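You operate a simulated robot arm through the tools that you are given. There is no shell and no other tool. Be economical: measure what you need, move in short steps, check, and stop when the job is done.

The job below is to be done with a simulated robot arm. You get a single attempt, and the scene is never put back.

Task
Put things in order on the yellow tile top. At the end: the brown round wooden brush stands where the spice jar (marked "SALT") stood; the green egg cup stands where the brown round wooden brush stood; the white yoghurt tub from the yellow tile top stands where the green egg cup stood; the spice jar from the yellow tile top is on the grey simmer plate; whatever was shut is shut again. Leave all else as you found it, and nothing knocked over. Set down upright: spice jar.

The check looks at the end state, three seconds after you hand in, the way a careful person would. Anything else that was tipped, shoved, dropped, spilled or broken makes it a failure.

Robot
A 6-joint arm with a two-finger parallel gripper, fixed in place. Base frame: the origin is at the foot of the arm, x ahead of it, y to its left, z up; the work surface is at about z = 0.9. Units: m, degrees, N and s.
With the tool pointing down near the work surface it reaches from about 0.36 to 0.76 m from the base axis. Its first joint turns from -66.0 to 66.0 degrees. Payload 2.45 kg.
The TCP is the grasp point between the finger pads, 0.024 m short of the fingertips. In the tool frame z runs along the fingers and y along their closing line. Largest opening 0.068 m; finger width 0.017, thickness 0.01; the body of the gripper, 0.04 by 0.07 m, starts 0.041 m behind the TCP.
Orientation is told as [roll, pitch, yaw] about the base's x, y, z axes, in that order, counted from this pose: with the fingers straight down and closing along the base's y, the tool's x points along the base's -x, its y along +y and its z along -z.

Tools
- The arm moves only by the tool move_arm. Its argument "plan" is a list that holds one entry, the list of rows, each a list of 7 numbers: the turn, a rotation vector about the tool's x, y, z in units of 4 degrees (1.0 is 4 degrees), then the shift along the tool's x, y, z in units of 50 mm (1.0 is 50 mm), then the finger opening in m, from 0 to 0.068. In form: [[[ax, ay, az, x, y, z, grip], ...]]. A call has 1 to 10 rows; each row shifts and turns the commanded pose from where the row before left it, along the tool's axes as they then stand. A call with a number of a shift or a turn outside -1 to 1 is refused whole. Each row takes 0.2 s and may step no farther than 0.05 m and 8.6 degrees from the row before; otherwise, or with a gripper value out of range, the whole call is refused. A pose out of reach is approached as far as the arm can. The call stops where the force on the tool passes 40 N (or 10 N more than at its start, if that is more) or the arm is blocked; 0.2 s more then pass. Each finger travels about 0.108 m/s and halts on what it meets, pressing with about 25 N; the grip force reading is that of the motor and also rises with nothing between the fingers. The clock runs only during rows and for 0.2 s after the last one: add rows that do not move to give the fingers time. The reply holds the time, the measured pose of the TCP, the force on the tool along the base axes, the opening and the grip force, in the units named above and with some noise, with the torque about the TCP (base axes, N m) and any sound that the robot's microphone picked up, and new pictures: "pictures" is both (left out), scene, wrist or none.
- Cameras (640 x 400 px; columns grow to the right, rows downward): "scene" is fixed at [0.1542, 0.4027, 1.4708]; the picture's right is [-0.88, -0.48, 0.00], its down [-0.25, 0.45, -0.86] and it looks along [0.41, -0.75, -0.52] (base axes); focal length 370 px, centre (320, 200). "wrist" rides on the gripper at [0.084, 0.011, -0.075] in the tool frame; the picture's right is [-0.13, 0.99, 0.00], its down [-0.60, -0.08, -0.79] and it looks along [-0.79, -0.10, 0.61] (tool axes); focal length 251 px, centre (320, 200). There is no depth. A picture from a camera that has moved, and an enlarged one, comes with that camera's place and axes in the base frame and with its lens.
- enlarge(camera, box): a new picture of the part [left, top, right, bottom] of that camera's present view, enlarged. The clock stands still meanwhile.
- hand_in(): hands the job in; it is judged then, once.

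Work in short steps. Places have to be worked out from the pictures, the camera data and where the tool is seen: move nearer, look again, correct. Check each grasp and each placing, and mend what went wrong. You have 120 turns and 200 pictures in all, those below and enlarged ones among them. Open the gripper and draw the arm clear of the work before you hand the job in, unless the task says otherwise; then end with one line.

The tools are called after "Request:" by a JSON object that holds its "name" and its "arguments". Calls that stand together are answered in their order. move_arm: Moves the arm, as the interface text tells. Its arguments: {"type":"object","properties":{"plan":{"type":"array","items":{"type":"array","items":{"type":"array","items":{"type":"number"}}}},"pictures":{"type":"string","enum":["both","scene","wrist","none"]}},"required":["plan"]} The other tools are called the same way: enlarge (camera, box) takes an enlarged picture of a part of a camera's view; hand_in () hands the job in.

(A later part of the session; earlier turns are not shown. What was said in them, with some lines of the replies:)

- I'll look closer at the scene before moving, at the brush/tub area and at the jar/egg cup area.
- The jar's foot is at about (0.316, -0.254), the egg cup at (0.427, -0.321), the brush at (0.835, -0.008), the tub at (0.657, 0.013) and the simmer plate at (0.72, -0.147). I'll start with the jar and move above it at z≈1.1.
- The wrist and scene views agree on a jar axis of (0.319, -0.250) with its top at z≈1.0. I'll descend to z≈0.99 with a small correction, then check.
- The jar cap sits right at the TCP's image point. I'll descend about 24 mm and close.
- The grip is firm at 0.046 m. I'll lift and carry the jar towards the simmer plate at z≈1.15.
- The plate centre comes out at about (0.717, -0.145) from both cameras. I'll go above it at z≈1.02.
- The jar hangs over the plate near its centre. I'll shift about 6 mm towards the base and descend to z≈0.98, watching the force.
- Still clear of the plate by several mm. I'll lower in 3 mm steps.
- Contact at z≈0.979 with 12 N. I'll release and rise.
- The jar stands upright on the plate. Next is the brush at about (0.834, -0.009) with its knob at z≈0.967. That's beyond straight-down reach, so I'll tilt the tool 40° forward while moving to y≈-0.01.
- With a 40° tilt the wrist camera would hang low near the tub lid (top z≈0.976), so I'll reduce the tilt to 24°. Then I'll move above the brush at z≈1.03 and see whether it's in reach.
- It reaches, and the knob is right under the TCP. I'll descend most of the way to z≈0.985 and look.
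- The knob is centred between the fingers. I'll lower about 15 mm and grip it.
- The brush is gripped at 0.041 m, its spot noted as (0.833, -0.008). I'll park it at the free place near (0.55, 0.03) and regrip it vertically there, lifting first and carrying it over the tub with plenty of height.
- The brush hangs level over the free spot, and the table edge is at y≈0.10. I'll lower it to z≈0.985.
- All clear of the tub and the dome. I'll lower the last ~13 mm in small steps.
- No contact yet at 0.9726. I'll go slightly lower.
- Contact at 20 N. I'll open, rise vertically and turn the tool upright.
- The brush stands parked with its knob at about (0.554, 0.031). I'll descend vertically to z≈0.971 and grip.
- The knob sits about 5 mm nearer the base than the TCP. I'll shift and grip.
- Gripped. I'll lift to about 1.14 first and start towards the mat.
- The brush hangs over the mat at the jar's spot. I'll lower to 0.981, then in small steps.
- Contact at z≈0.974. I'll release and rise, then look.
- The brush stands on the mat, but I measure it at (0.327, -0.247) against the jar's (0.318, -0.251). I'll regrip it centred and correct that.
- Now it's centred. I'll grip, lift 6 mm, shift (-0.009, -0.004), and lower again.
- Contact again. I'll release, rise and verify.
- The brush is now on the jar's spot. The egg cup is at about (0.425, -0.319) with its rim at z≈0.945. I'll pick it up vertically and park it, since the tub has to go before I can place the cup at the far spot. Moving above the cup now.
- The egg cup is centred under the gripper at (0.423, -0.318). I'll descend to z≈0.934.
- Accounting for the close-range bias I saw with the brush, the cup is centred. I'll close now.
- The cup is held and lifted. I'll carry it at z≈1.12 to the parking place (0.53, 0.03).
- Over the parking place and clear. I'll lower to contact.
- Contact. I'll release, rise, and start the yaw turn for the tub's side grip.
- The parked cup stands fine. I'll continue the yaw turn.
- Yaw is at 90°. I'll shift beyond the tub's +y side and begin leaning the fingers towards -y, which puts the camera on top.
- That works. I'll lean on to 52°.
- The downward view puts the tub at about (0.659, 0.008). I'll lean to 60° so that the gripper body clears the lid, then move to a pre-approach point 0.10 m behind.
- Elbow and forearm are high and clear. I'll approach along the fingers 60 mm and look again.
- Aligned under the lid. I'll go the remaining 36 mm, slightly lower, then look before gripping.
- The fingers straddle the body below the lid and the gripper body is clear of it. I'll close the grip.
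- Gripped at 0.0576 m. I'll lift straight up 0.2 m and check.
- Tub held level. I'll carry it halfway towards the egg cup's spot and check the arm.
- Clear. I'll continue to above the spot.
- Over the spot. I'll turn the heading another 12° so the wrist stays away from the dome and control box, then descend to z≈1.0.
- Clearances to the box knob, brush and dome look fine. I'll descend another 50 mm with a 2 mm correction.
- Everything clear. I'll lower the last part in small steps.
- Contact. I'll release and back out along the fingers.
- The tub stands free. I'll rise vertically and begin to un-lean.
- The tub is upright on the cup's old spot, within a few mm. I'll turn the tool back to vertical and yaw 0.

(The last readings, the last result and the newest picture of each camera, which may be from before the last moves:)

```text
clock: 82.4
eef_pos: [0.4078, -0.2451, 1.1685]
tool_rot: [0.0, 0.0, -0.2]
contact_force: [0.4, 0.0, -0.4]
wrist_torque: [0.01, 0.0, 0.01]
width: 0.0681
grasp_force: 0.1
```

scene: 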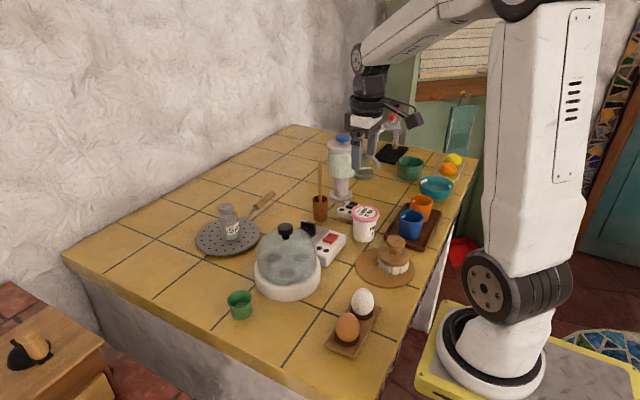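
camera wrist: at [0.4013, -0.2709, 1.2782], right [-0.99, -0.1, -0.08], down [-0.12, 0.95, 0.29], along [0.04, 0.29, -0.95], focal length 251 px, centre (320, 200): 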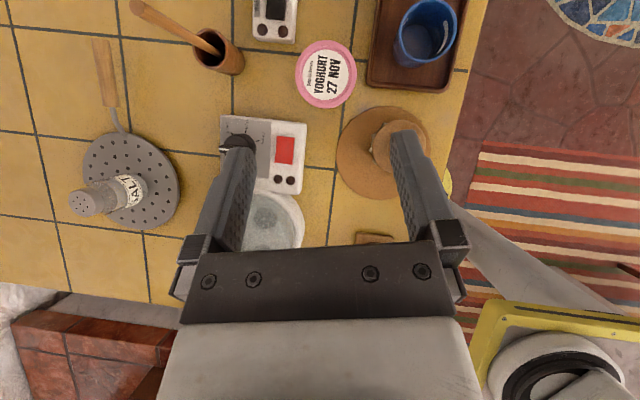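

Vertical at yaw 0. I'll move above the parked egg cup and lean 24° forward.

Request:
{"name": "move_arm", "arguments": {"plan": [[[0, 0, 0, -0.349, 0.786, 0, 0.068], [0, 0, 0, -0.349, 0.786, 0, 0.068], [0, 0, 0, -0.349, 0.786, 0, 0.068], [0, 0, 0, -0.349, 0.786, 0, 0.068], [0, -1, 0, -0.349, 0.786, 0, 0.068], [0, -1, 0, -0.349, 0.786, 0, 0.068], [0, -1, 0, -0.349, 0.786, 0, 0.068], [0, -1, 0, 0, 0, 0, 0.068], [0, -1, 0, 0, 0, 0, 0.068], [0, -1, 0, 0, 0, 0, 0.068]]]}}

```text
clock: 84.6
eef_pos: [0.5295, 0.0298, 1.1715]
tool_rot: [-0.1, -24.1, 0.0]
contact_force: [0.9, 0.2, -0.2]
wrist_torque: [0.01, 0.01, -0.03]
width: 0.0677
grasp_force: 0.0
camera wrist: at [0.4213, 0.0405, 1.2057], right [0.12, 0.99, 0.05], down [0.23, -0.08, 0.97], along [0.97, -0.1, -0.24], focal length 251 px, centre (320, 200)
```

scene: 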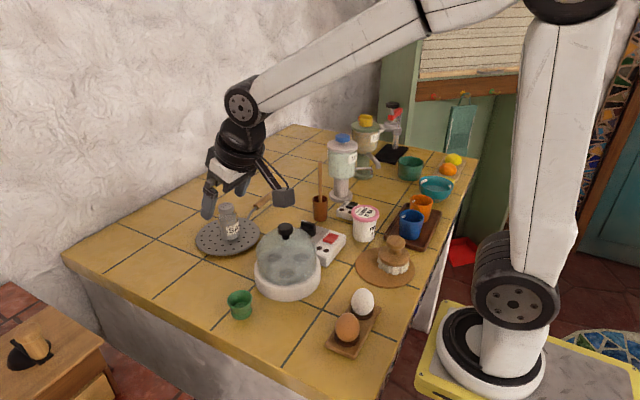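
wrist: 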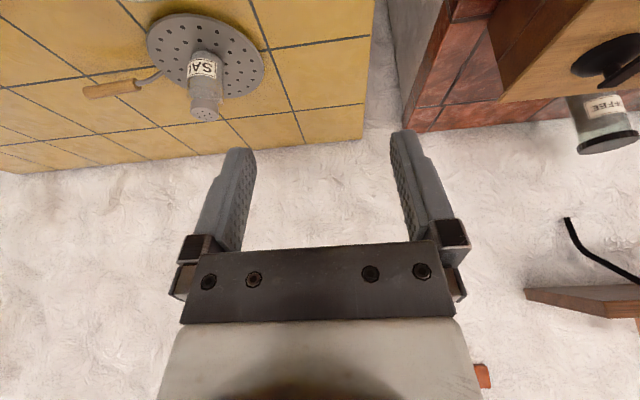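

The cup isn't in view yet. I'll descend vertically to z≈0.985.

Request:
{"name": "move_arm", "arguments": {"plan": [[[0, 0, 0, 0.378, 0, 0.85, 0.068], [0, 0, 0, 0.378, 0, 0.85, 0.068], [0, 0, 0, 0.378, 0, 0.85, 0.068], [0, 0, 0, 0.378, 0, 0.85, 0.068], [0, 0, 0, 0, 0, 0, 0.068]]]}}

```text
clock: 85.8
eef_pos: [0.5293, 0.0295, 0.9841]
tool_rot: [0.0, -24.1, 0.0]
contact_force: [0.1, 0.2, -0.5]
wrist_torque: [-0.01, -0.02, 0.0]
width: 0.068
grasp_force: 0.1
camera wrist: at [0.4213, 0.0404, 1.0194], right [0.12, 0.99, 0.05], down [0.23, -0.08, 0.97], along [0.97, -0.1, -0.24], focal length 251 px, centre (320, 200)
```

scene: 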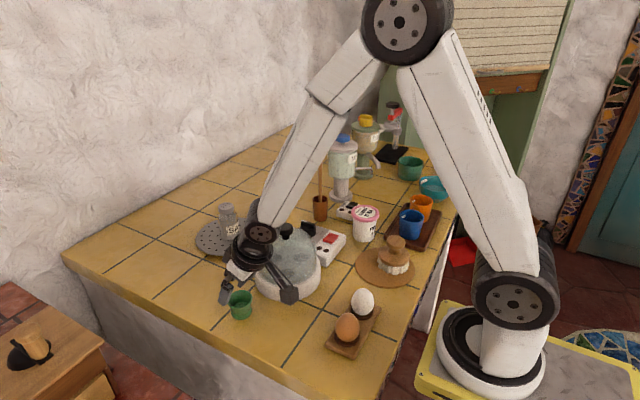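
wrist: 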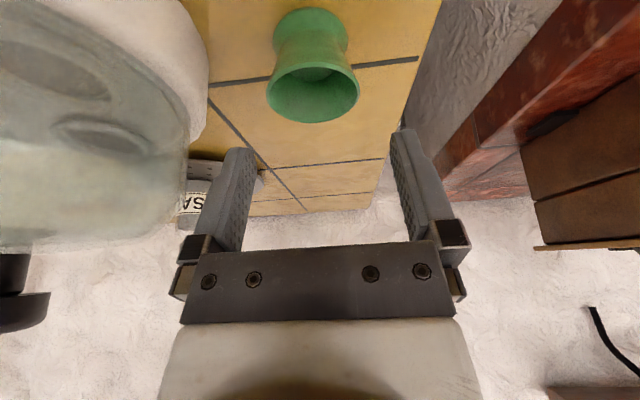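

The cup is between the fingers. I'll descend 47 mm and grip.

Request:
{"name": "move_arm", "arguments": {"plan": [[[0, 0, 0, 0.19, 0, 0.43, 0.068], [0, 0, 0, 0.19, 0, 0.43, 0.068], [0, 0, 0, 0, 0, 0, 0.068], [0, 0, 0, 0, 0, 0, 0.03], [0, 0, 0, 0, 0, 0, 0.03], [0, 0, 0, 0, 0, 0, 0.03]]]}}

```text
clock: 87.2
eef_pos: [0.5315, 0.0263, 0.9587]
tool_rot: [-0.6, -24.1, 0.0]
contact_force: [0.2, 0.2, 0.8]
wrist_torque: [-0.03, -0.02, 0.04]
width: 0.048
grasp_force: 25.2
out of reach, approached as far as the arm can: row 1, 2
camera wrist: at [0.4224, 0.0392, 0.9938], right [0.12, 0.99, 0.05], down [0.23, -0.07, 0.97], along [0.97, -0.11, -0.23], focal length 251 px, centre (320, 200)
```

scene: 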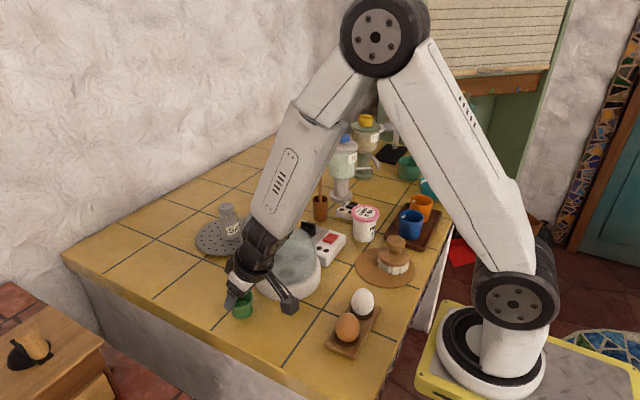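
wrist: 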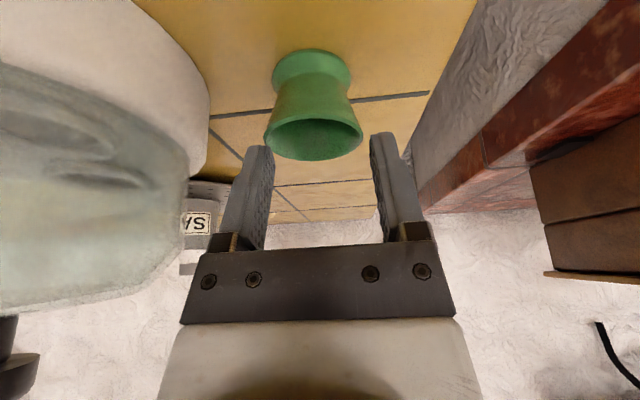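

At this near spot the tilted pose is out of reach low down, so the grip is only on the rim. I'll release, rise, go vertical, and first carry the cup farther out, where the tilted grip works.

Request:
{"name": "move_arm", "arguments": {"plan": [[[0, 0, 0, 0, 0, 0, 0.06], [0, 0, 0, 0, 0, 0, 0.068], [0, 0, 0, 0, 0, 0, 0.068], [0, 0, 0, -0.35, 0, -0.8, 0.068], [0, 0, 0, -0.35, 0, -0.8, 0.068], [0, 0, 0, -0.35, 0, -0.8, 0.068], [0, 0, 0, 0, 0, 0, 0.068]]], "pictures": "scene"}}

```text
clock: 88.8
eef_pos: [0.5291, 0.0269, 1.091]
tool_rot: [0.0, -24.0, 0.1]
contact_force: [0.0, 1.2, 0.4]
wrist_torque: [0.0, 0.05, 0.0]
width: 0.0678
grasp_force: 0.0
```

scene: 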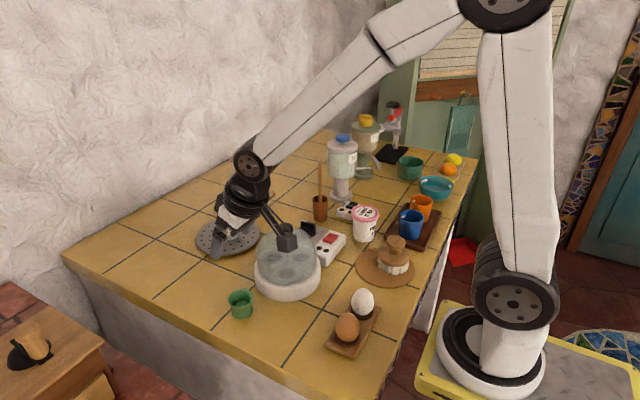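

I'll go vertical and descend to the cup.

Request:
{"name": "move_arm", "arguments": {"plan": [[[0, 1, 0, 0, 0, 0, 0.068], [0, 1, 0, 0, 0, 0, 0.068], [0, 1, 0, 0, 0, 0, 0.068], [0, 1, 0, 0, 0, 0, 0.068], [0, 1, 0, 0, 0, 0, 0.068], [0, 1, 0, 0, 0, 0, 0.068], [0, 0, 0, 0, 0, 0.8, 0.068], [0, 0, 0, 0, 0, 0.8, 0.068], [0, 0, 0, 0, 0, 0.4, 0.068], [0, 0, 0, 0, 0, 0, 0.068]]]}}

```text
clock: 91.0
eef_pos: [0.529, 0.0278, 0.9906]
tool_rot: [0.0, 0.0, 0.0]
contact_force: [-0.7, -0.4, -0.4]
wrist_torque: [0.0, -0.03, 0.03]
width: 0.0682
grasp_force: 0.1
camera wrist: at [0.4444, 0.0389, 1.0658], right [0.13, 0.99, 0.0], down [0.6, -0.08, 0.79], along [0.79, -0.1, -0.61], focal length 251 px, centre (320, 200)
```

scene: 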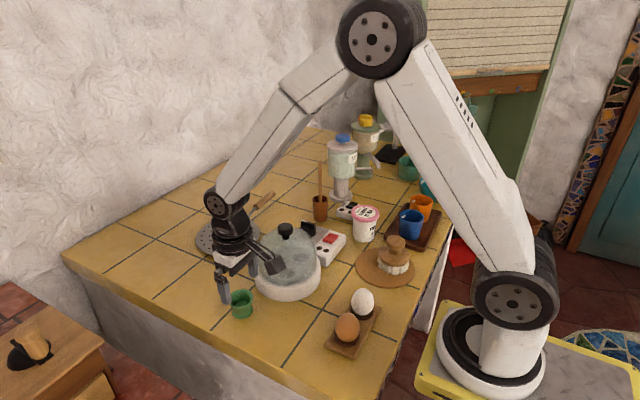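
wrist: 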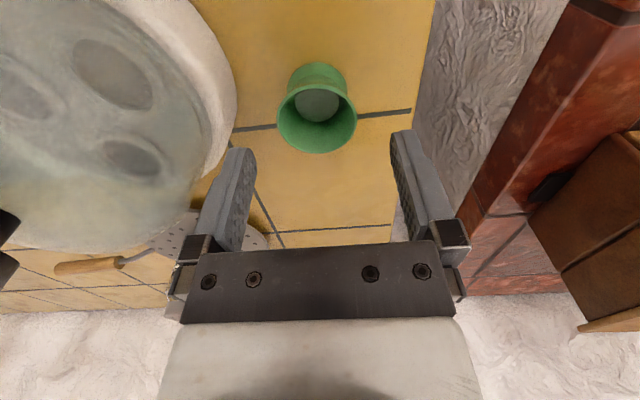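

Aligned. I'll descend, grip and lift a little.

Request:
{"name": "move_arm", "arguments": {"plan": [[[0, 0, 0, 0, -0.02, 0.55, 0.068], [0, 0, 0, 0, 0, 0.53, 0.068], [0, 0, 0, 0, 0, 0, 0.068], [0, 0, 0, 0, 0, 0, 0.03], [0, 0, 0, 0, 0, 0, 0.03], [0, 0, 0, 0, 0, 0, 0.03], [0, 0, 0, 0, 0, -0.8, 0.03], [0, 0, 0, 0, 0, -0.8, 0.03], [0, 0, 0, 0, 0, 0, 0.03]]], "pictures": "wrist"}}

```text
clock: 93.0
eef_pos: [0.5286, 0.0245, 1.0194]
tool_rot: [0.0, 0.0, 0.1]
contact_force: [0.0, 0.1, -1.2]
wrist_torque: [-0.01, 0.0, 0.0]
width: 0.0483
grasp_force: 25.1
camera wrist: at [0.4446, 0.0371, 1.0939], right [0.13, 0.99, 0.0], down [0.6, -0.08, 0.79], along [0.79, -0.1, -0.61], focal length 251 px, centre (320, 200)
```

wrist: 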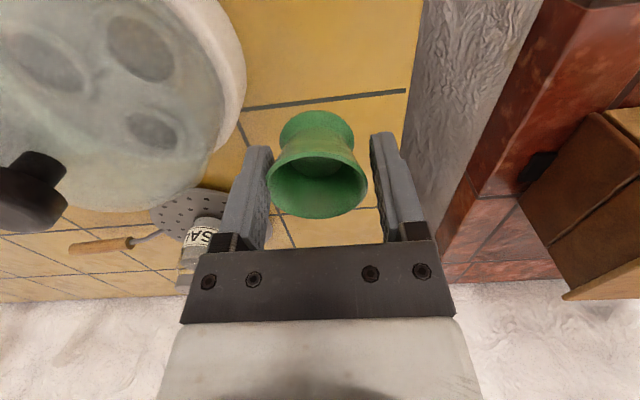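

Held. I'll carry it to about (0.70, 0.015) and lower.

Request:
{"name": "move_arm", "arguments": {"plan": [[[0, 0, 0, -0.86, -0.05, 0, 0.03], [0, 0, 0, -0.86, -0.05, 0, 0.03], [0, 0, 0, -0.86, -0.05, 0, 0.03], [0, 0, 0, -0.86, -0.05, 0, 0.03], [0, 0, 0, 0, 0, 0.8, 0.03], [0, 0, 0, 0, 0, 0.8, 0.03], [0, 0, 0, 0, 0, 0.04, 0.03], [0, 0, 0, 0, 0, 0, 0.03]]], "pictures": "scene"}}

```text
clock: 94.8
eef_pos: [0.7018, 0.0157, 0.9375]
tool_rot: [-0.1, -0.1, 0.0]
contact_force: [-3.6, -0.4, 11.9]
wrist_torque: [-0.07, 0.28, -0.03]
width: 0.0481
grasp_force: 25.3
```

scene: 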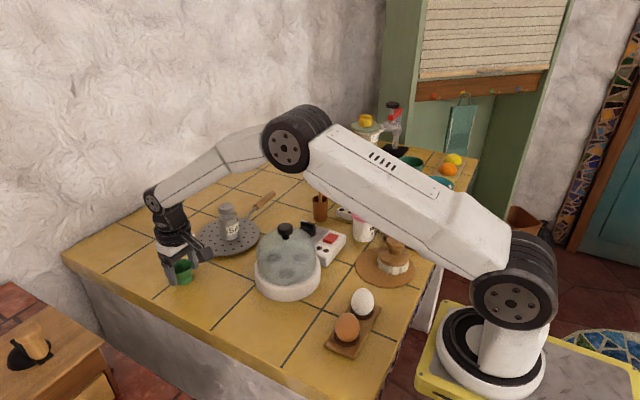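

Contact. I'll release, rise 0.1 m and lean 24°.

Request:
{"name": "move_arm", "arguments": {"plan": [[[0, 0, 0, 0, 0, -0.04, 0.06], [0, 0, 0, 0, 0, 0, 0.068], [0, 0, 0, 0, 0, -0.9, 0.068], [0, 0, 0, 0, 0, -1, 0.068], [0, -1, 0, 0, 0, 0, 0.068], [0, -1, 0, 0, 0, 0, 0.068], [0, -1, 0, 0, 0, 0, 0.068], [0, -1, 0, 0, 0, 0, 0.068], [0, -1, 0, 0, 0, 0, 0.068], [0, -1, 0, 0, 0, 0, 0.068]]], "pictures": "wrist"}}

```text
clock: 97.0
eef_pos: [0.7019, 0.0148, 1.0314]
tool_rot: [0.0, -24.1, -0.1]
contact_force: [-0.1, -0.3, -0.1]
wrist_torque: [0.02, -0.01, 0.0]
width: 0.0679
grasp_force: 0.1
camera wrist: at [0.5937, 0.0279, 1.0665], right [0.12, 0.99, 0.05], down [0.23, -0.08, 0.97], along [0.97, -0.1, -0.23], focal length 251 px, centre (320, 200)
```

wrist: 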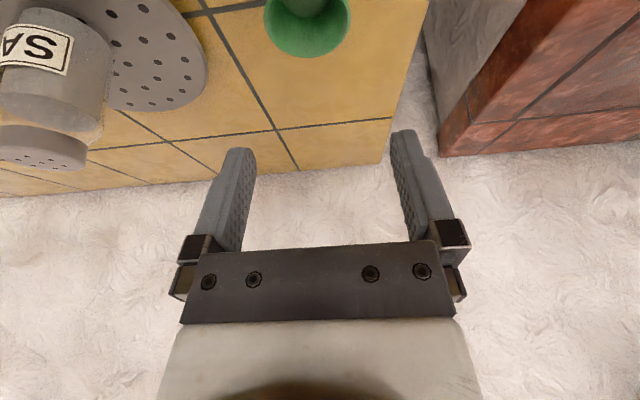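

The cup stands ahead, centred. I'll descend tilted to z≈0.94 and check reach.

Request:
{"name": "move_arm", "arguments": {"plan": [[[0, 0, 0, 0.372, 0.01, 0.835, 0.068], [0, 0, 0, 0.372, 0.01, 0.835, 0.068], [0, 0, 0, 0, 0, 0, 0.068]]], "pictures": "wrist"}}

```text
clock: 97.8
eef_pos: [0.7024, 0.0169, 0.9409]
tool_rot: [0.0, -24.1, 0.0]
contact_force: [-0.6, 0.4, -0.3]
wrist_torque: [0.02, 0.03, -0.02]
width: 0.0679
grasp_force: 0.0
camera wrist: at [0.5938, 0.0287, 0.9746], right [0.12, 0.99, 0.05], down [0.23, -0.08, 0.97], along [0.97, -0.1, -0.24], focal length 251 px, centre (320, 200)
```

wrist: 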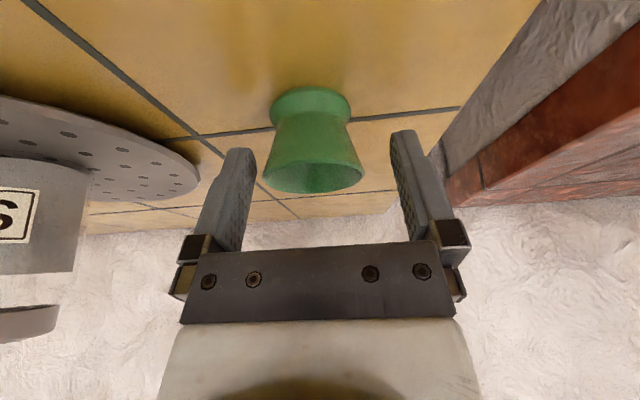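

In reach here. I'll grip, lift 60 mm and carry it out to the brush's old spot.

Request:
{"name": "move_arm", "arguments": {"plan": [[[0, 0, 0, 0, 0, 0, 0.03], [0, 0, 0, 0, 0, 0, 0.03], [0, 0, 0, 0, 0, 0, 0.03], [0, 0, 0, -0.245, 0, -0.55, 0.03], [0, 0, 0, -0.245, 0, -0.55, 0.03], [0, 0, 0, -0.804, -0.163, 0.358, 0.03], [0, 0, 0, -0.804, -0.163, 0.358, 0.03], [0, 0, 0, -0.804, -0.163, 0.358, 0.03], [0, 0, 0, 0, 0, 0, 0.03]]]}}

```text
clock: 99.8
eef_pos: [0.833, -0.0074, 1.0]
tool_rot: [0.0, -24.0, 0.0]
contact_force: [-0.1, 0.6, -1.7]
wrist_torque: [-0.01, 0.04, 0.0]
width: 0.0482
grasp_force: 24.6
camera wrist: at [0.7252, 0.0045, 1.0342], right [0.12, 0.99, 0.05], down [0.23, -0.08, 0.97], along [0.97, -0.1, -0.24], focal length 251 px, centre (320, 200)
```

scene: 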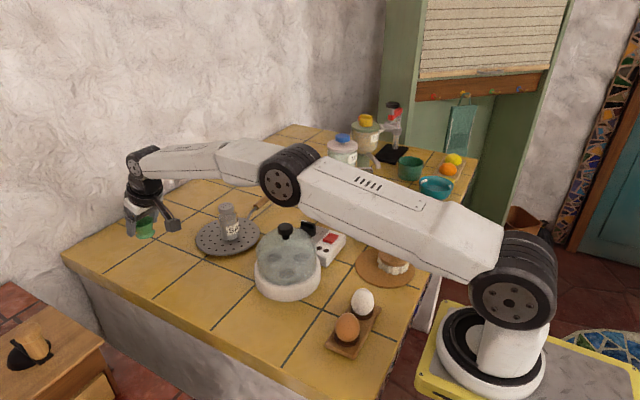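
wrist: 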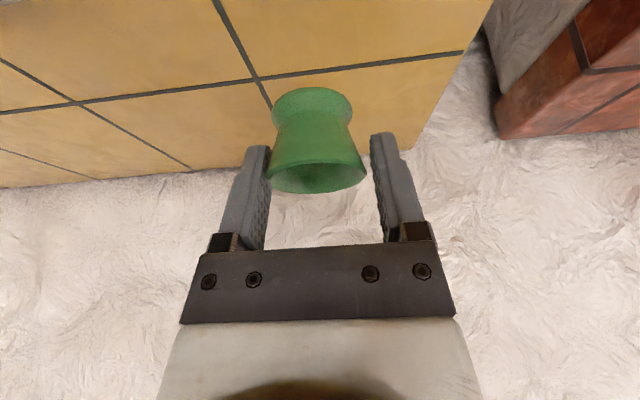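

Over the spot (0.833, -0.008). I'll lower to just above the table.

Request:
{"name": "move_arm", "arguments": {"plan": [[[0, 0, 0, 0.23, 0, 0.52, 0.03], [0, 0, 0, 0.2, 0, 0.46, 0.03], [0, 0, 0, 0.02, 0, 0.04, 0.03], [0, 0, 0, 0, 0, 0, 0.03]]], "pictures": "none"}}

```text
clock: 100.8
eef_pos: [0.8337, -0.007, 0.9453]
tool_rot: [0.0, -24.1, 0.1]
contact_force: [-0.5, 0.3, -1.4]
wrist_torque: [-0.01, 0.03, 0.02]
width: 0.0482
grasp_force: 24.6
```

Request:
{"name": "move_arm", "arguments": {"plan": [[[0, 0, 0, 0.02, 0, 0.05, 0.03], [0, 0, 0, 0.02, 0, 0.04, 0.03], [0, 0, 0, 0.01, 0, 0.03, 0.03], [0, 0, 0, 0, 0, 0, 0.03]]], "pictures": "none"}}

```text
clock: 101.8
eef_pos: [0.8341, -0.0072, 0.9409]
tool_rot: [0.1, -24.2, 0.0]
contact_force: [-1.9, 0.4, 7.8]
wrist_torque: [0.17, 0.07, 0.03]
width: 0.0482
grasp_force: 25.0
```

Contact. I'll release and rise.

Request:
{"name": "move_arm", "arguments": {"plan": [[[0, 0, 0, 0, 0, 0, 0.058], [0, 0, 0, 0, 0, 0, 0.068], [0, 0, 0, 0, 0, 0, 0.068], [0, 0, 0, -0.35, 0, -0.8, 0.068], [0, 0, 0, -0.4, 0, -0.9, 0.068], [0, 0, 0, -0.4, 0, -0.9, 0.068], [0, 0, 0, 0.7, 0, -0.5, 0.068], [0, 0, 0, 0.7, 0, -0.5, 0.068], [0, 0, 0, 0.7, 0, -0.5, 0.068], [0, 0, 0, 0, 0, 0, 0.068]]]}}

Request:
{"name": "enlarge", "arguments": {"camera": "scene", "box": [100, 190, 260, 290]}}

Request:
{"name": "enlarge", "arguments": {"camera": "scene", "box": [260, 170, 460, 295]}}

```text
clock: 104.0
eef_pos: [0.7076, -0.0065, 1.1062]
tool_rot: [-0.1, -24.0, 0.0]
contact_force: [0.4, -0.7, -0.6]
wrist_torque: [0.02, 0.0, 0.0]
width: 0.0681
grasp_force: 0.0
camera wrist: at [0.5995, 0.0045, 1.1413], right [0.12, 0.99, 0.05], down [0.23, -0.08, 0.97], along [0.97, -0.1, -0.24], focal length 251 px, centre (320, 200)
```

scene: 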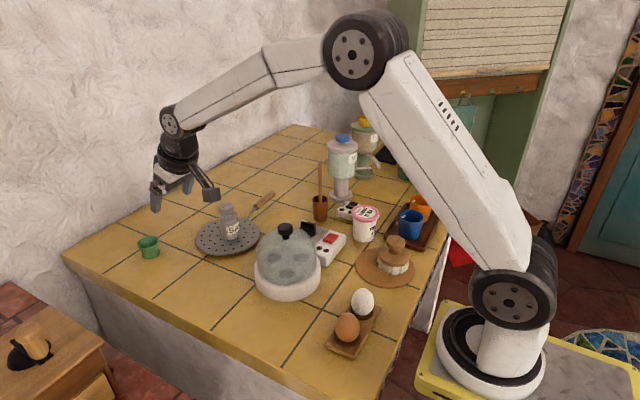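
wrist: 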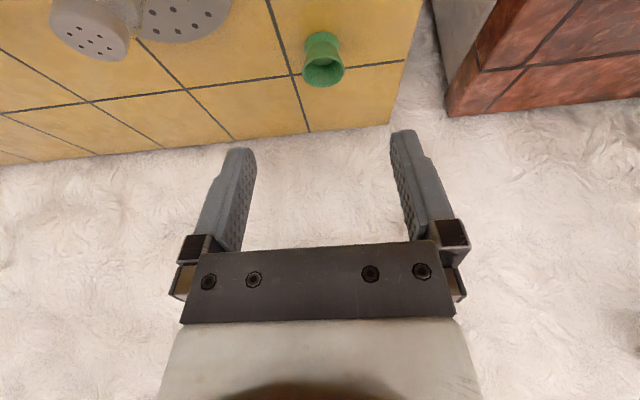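

```text
4.00 times, centred on (180, 240) of scene
camera zoom: at [0.1542, 0.4027, 1.4708], right [-0.88, -0.48, 0.0], down [-0.25, 0.45, -0.86], along [0.41, -0.75, -0.52], focal length 1479 px, centre (880, 40)
```

zoom: 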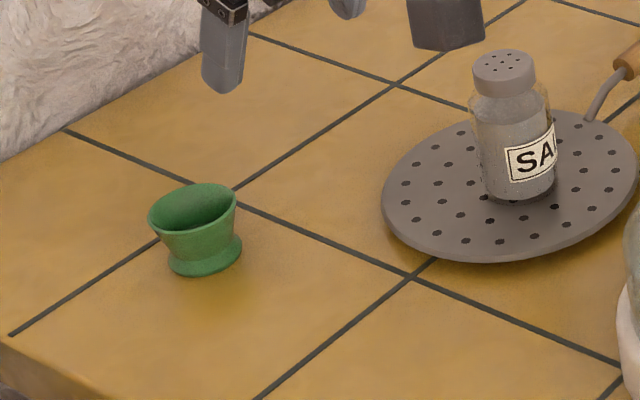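

```text
3.20 times, centred on (360, 232) of scene
camera zoom: at [0.1542, 0.4027, 1.4708], right [-0.88, -0.48, 0.0], down [-0.25, 0.45, -0.86], along [0.41, -0.75, -0.52], focal length 1184 px, centre (192, 96)
```

zoom: 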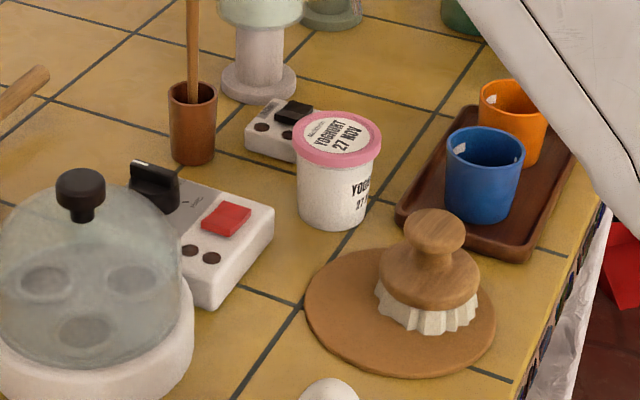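

All in place. One closer look at the egg cup to be sure it stands flat.

Request:
{"name": "enlarge", "arguments": {"camera": "scene", "box": [128, 228, 176, 268]}}

Request:
{"name": "enlarge", "arguments": {"camera": "wrist", "box": [270, 10, 390, 100]}}

```text
10.00 times, centred on (152, 248) of scene
camera zoom: at [0.1542, 0.4027, 1.4708], right [-0.88, -0.48, 0.0], down [-0.25, 0.45, -0.86], along [0.41, -0.75, -0.52], focal length 3698 px, centre (2000, -280)
```

zoom: 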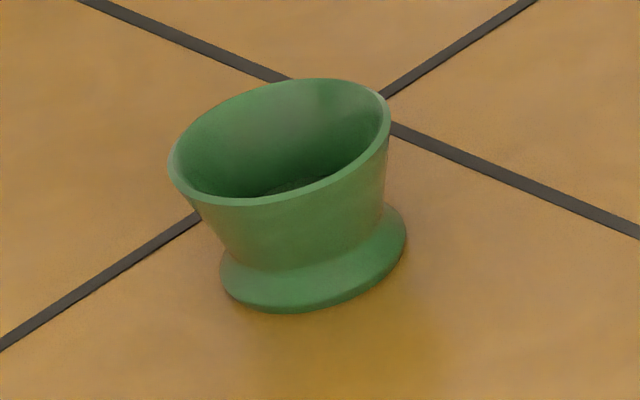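

```text
4.44 times, centred on (330, 55) of wrist
camera zoom: at [0.5995, 0.0045, 1.1413], right [0.12, 0.99, 0.05], down [0.23, -0.08, 0.97], along [0.97, -0.1, -0.24], focal length 1118 px, centre (276, 844)
```

zoom: 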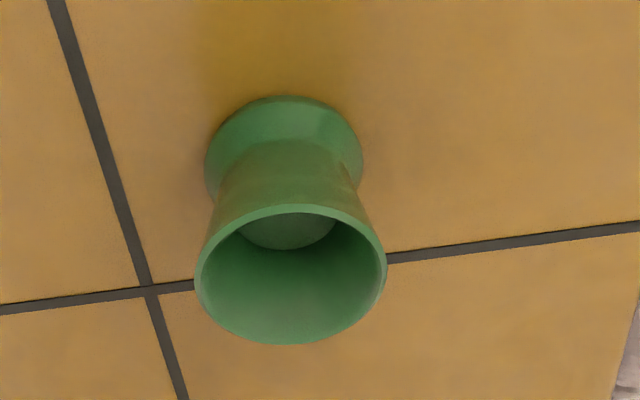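

The cup stands flat. I'll lift the arm clear before handing in.

Request:
{"name": "move_arm", "arguments": {"plan": [[[0, 0, 0, -0.2, 0, -0.9, 0.068], [0, 1, 0, 0.3, 0, -0.9, 0.068], [0, 1, 0, 0.5, 0, -0.8, 0.068], [0, 1, 0, 0.5, 0, 0, 0.068], [0, 1, 0, 0.5, 0, 0, 0.068], [0, 0, 0, 0, 0, 0, 0.068]]], "pictures": "scene"}}

```text
clock: 105.4
eef_pos: [0.5803, -0.0073, 1.2031]
tool_rot: [-0.1, -7.9, 0.1]
contact_force: [-0.3, -0.4, 0.3]
wrist_torque: [-0.01, -0.01, -0.02]
width: 0.0683
grasp_force: 0.0
```

scene: 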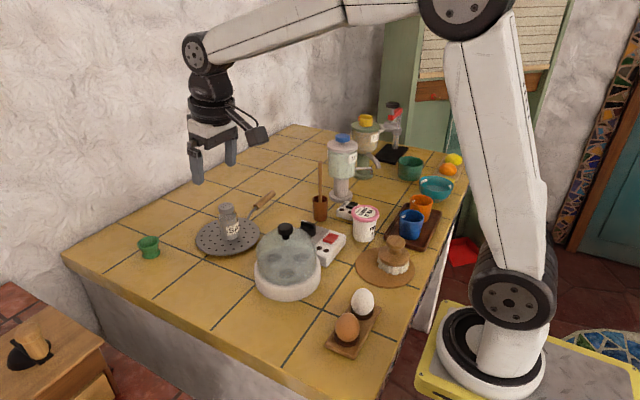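

Everything is placed, the gripper is open and the arm is clear, so I'm handing in.

Request:
{"name": "hand_in", "arguments": {}}

```text
The job is handed in.
```

The brush, egg cup and tub now stand in their new places, the tub about 6 mm off the cup's old spot. The salt jar is upright on the simmer plate. As far as the pictures show, nothing else was moved or knocked over and the tub's lid stayed on.
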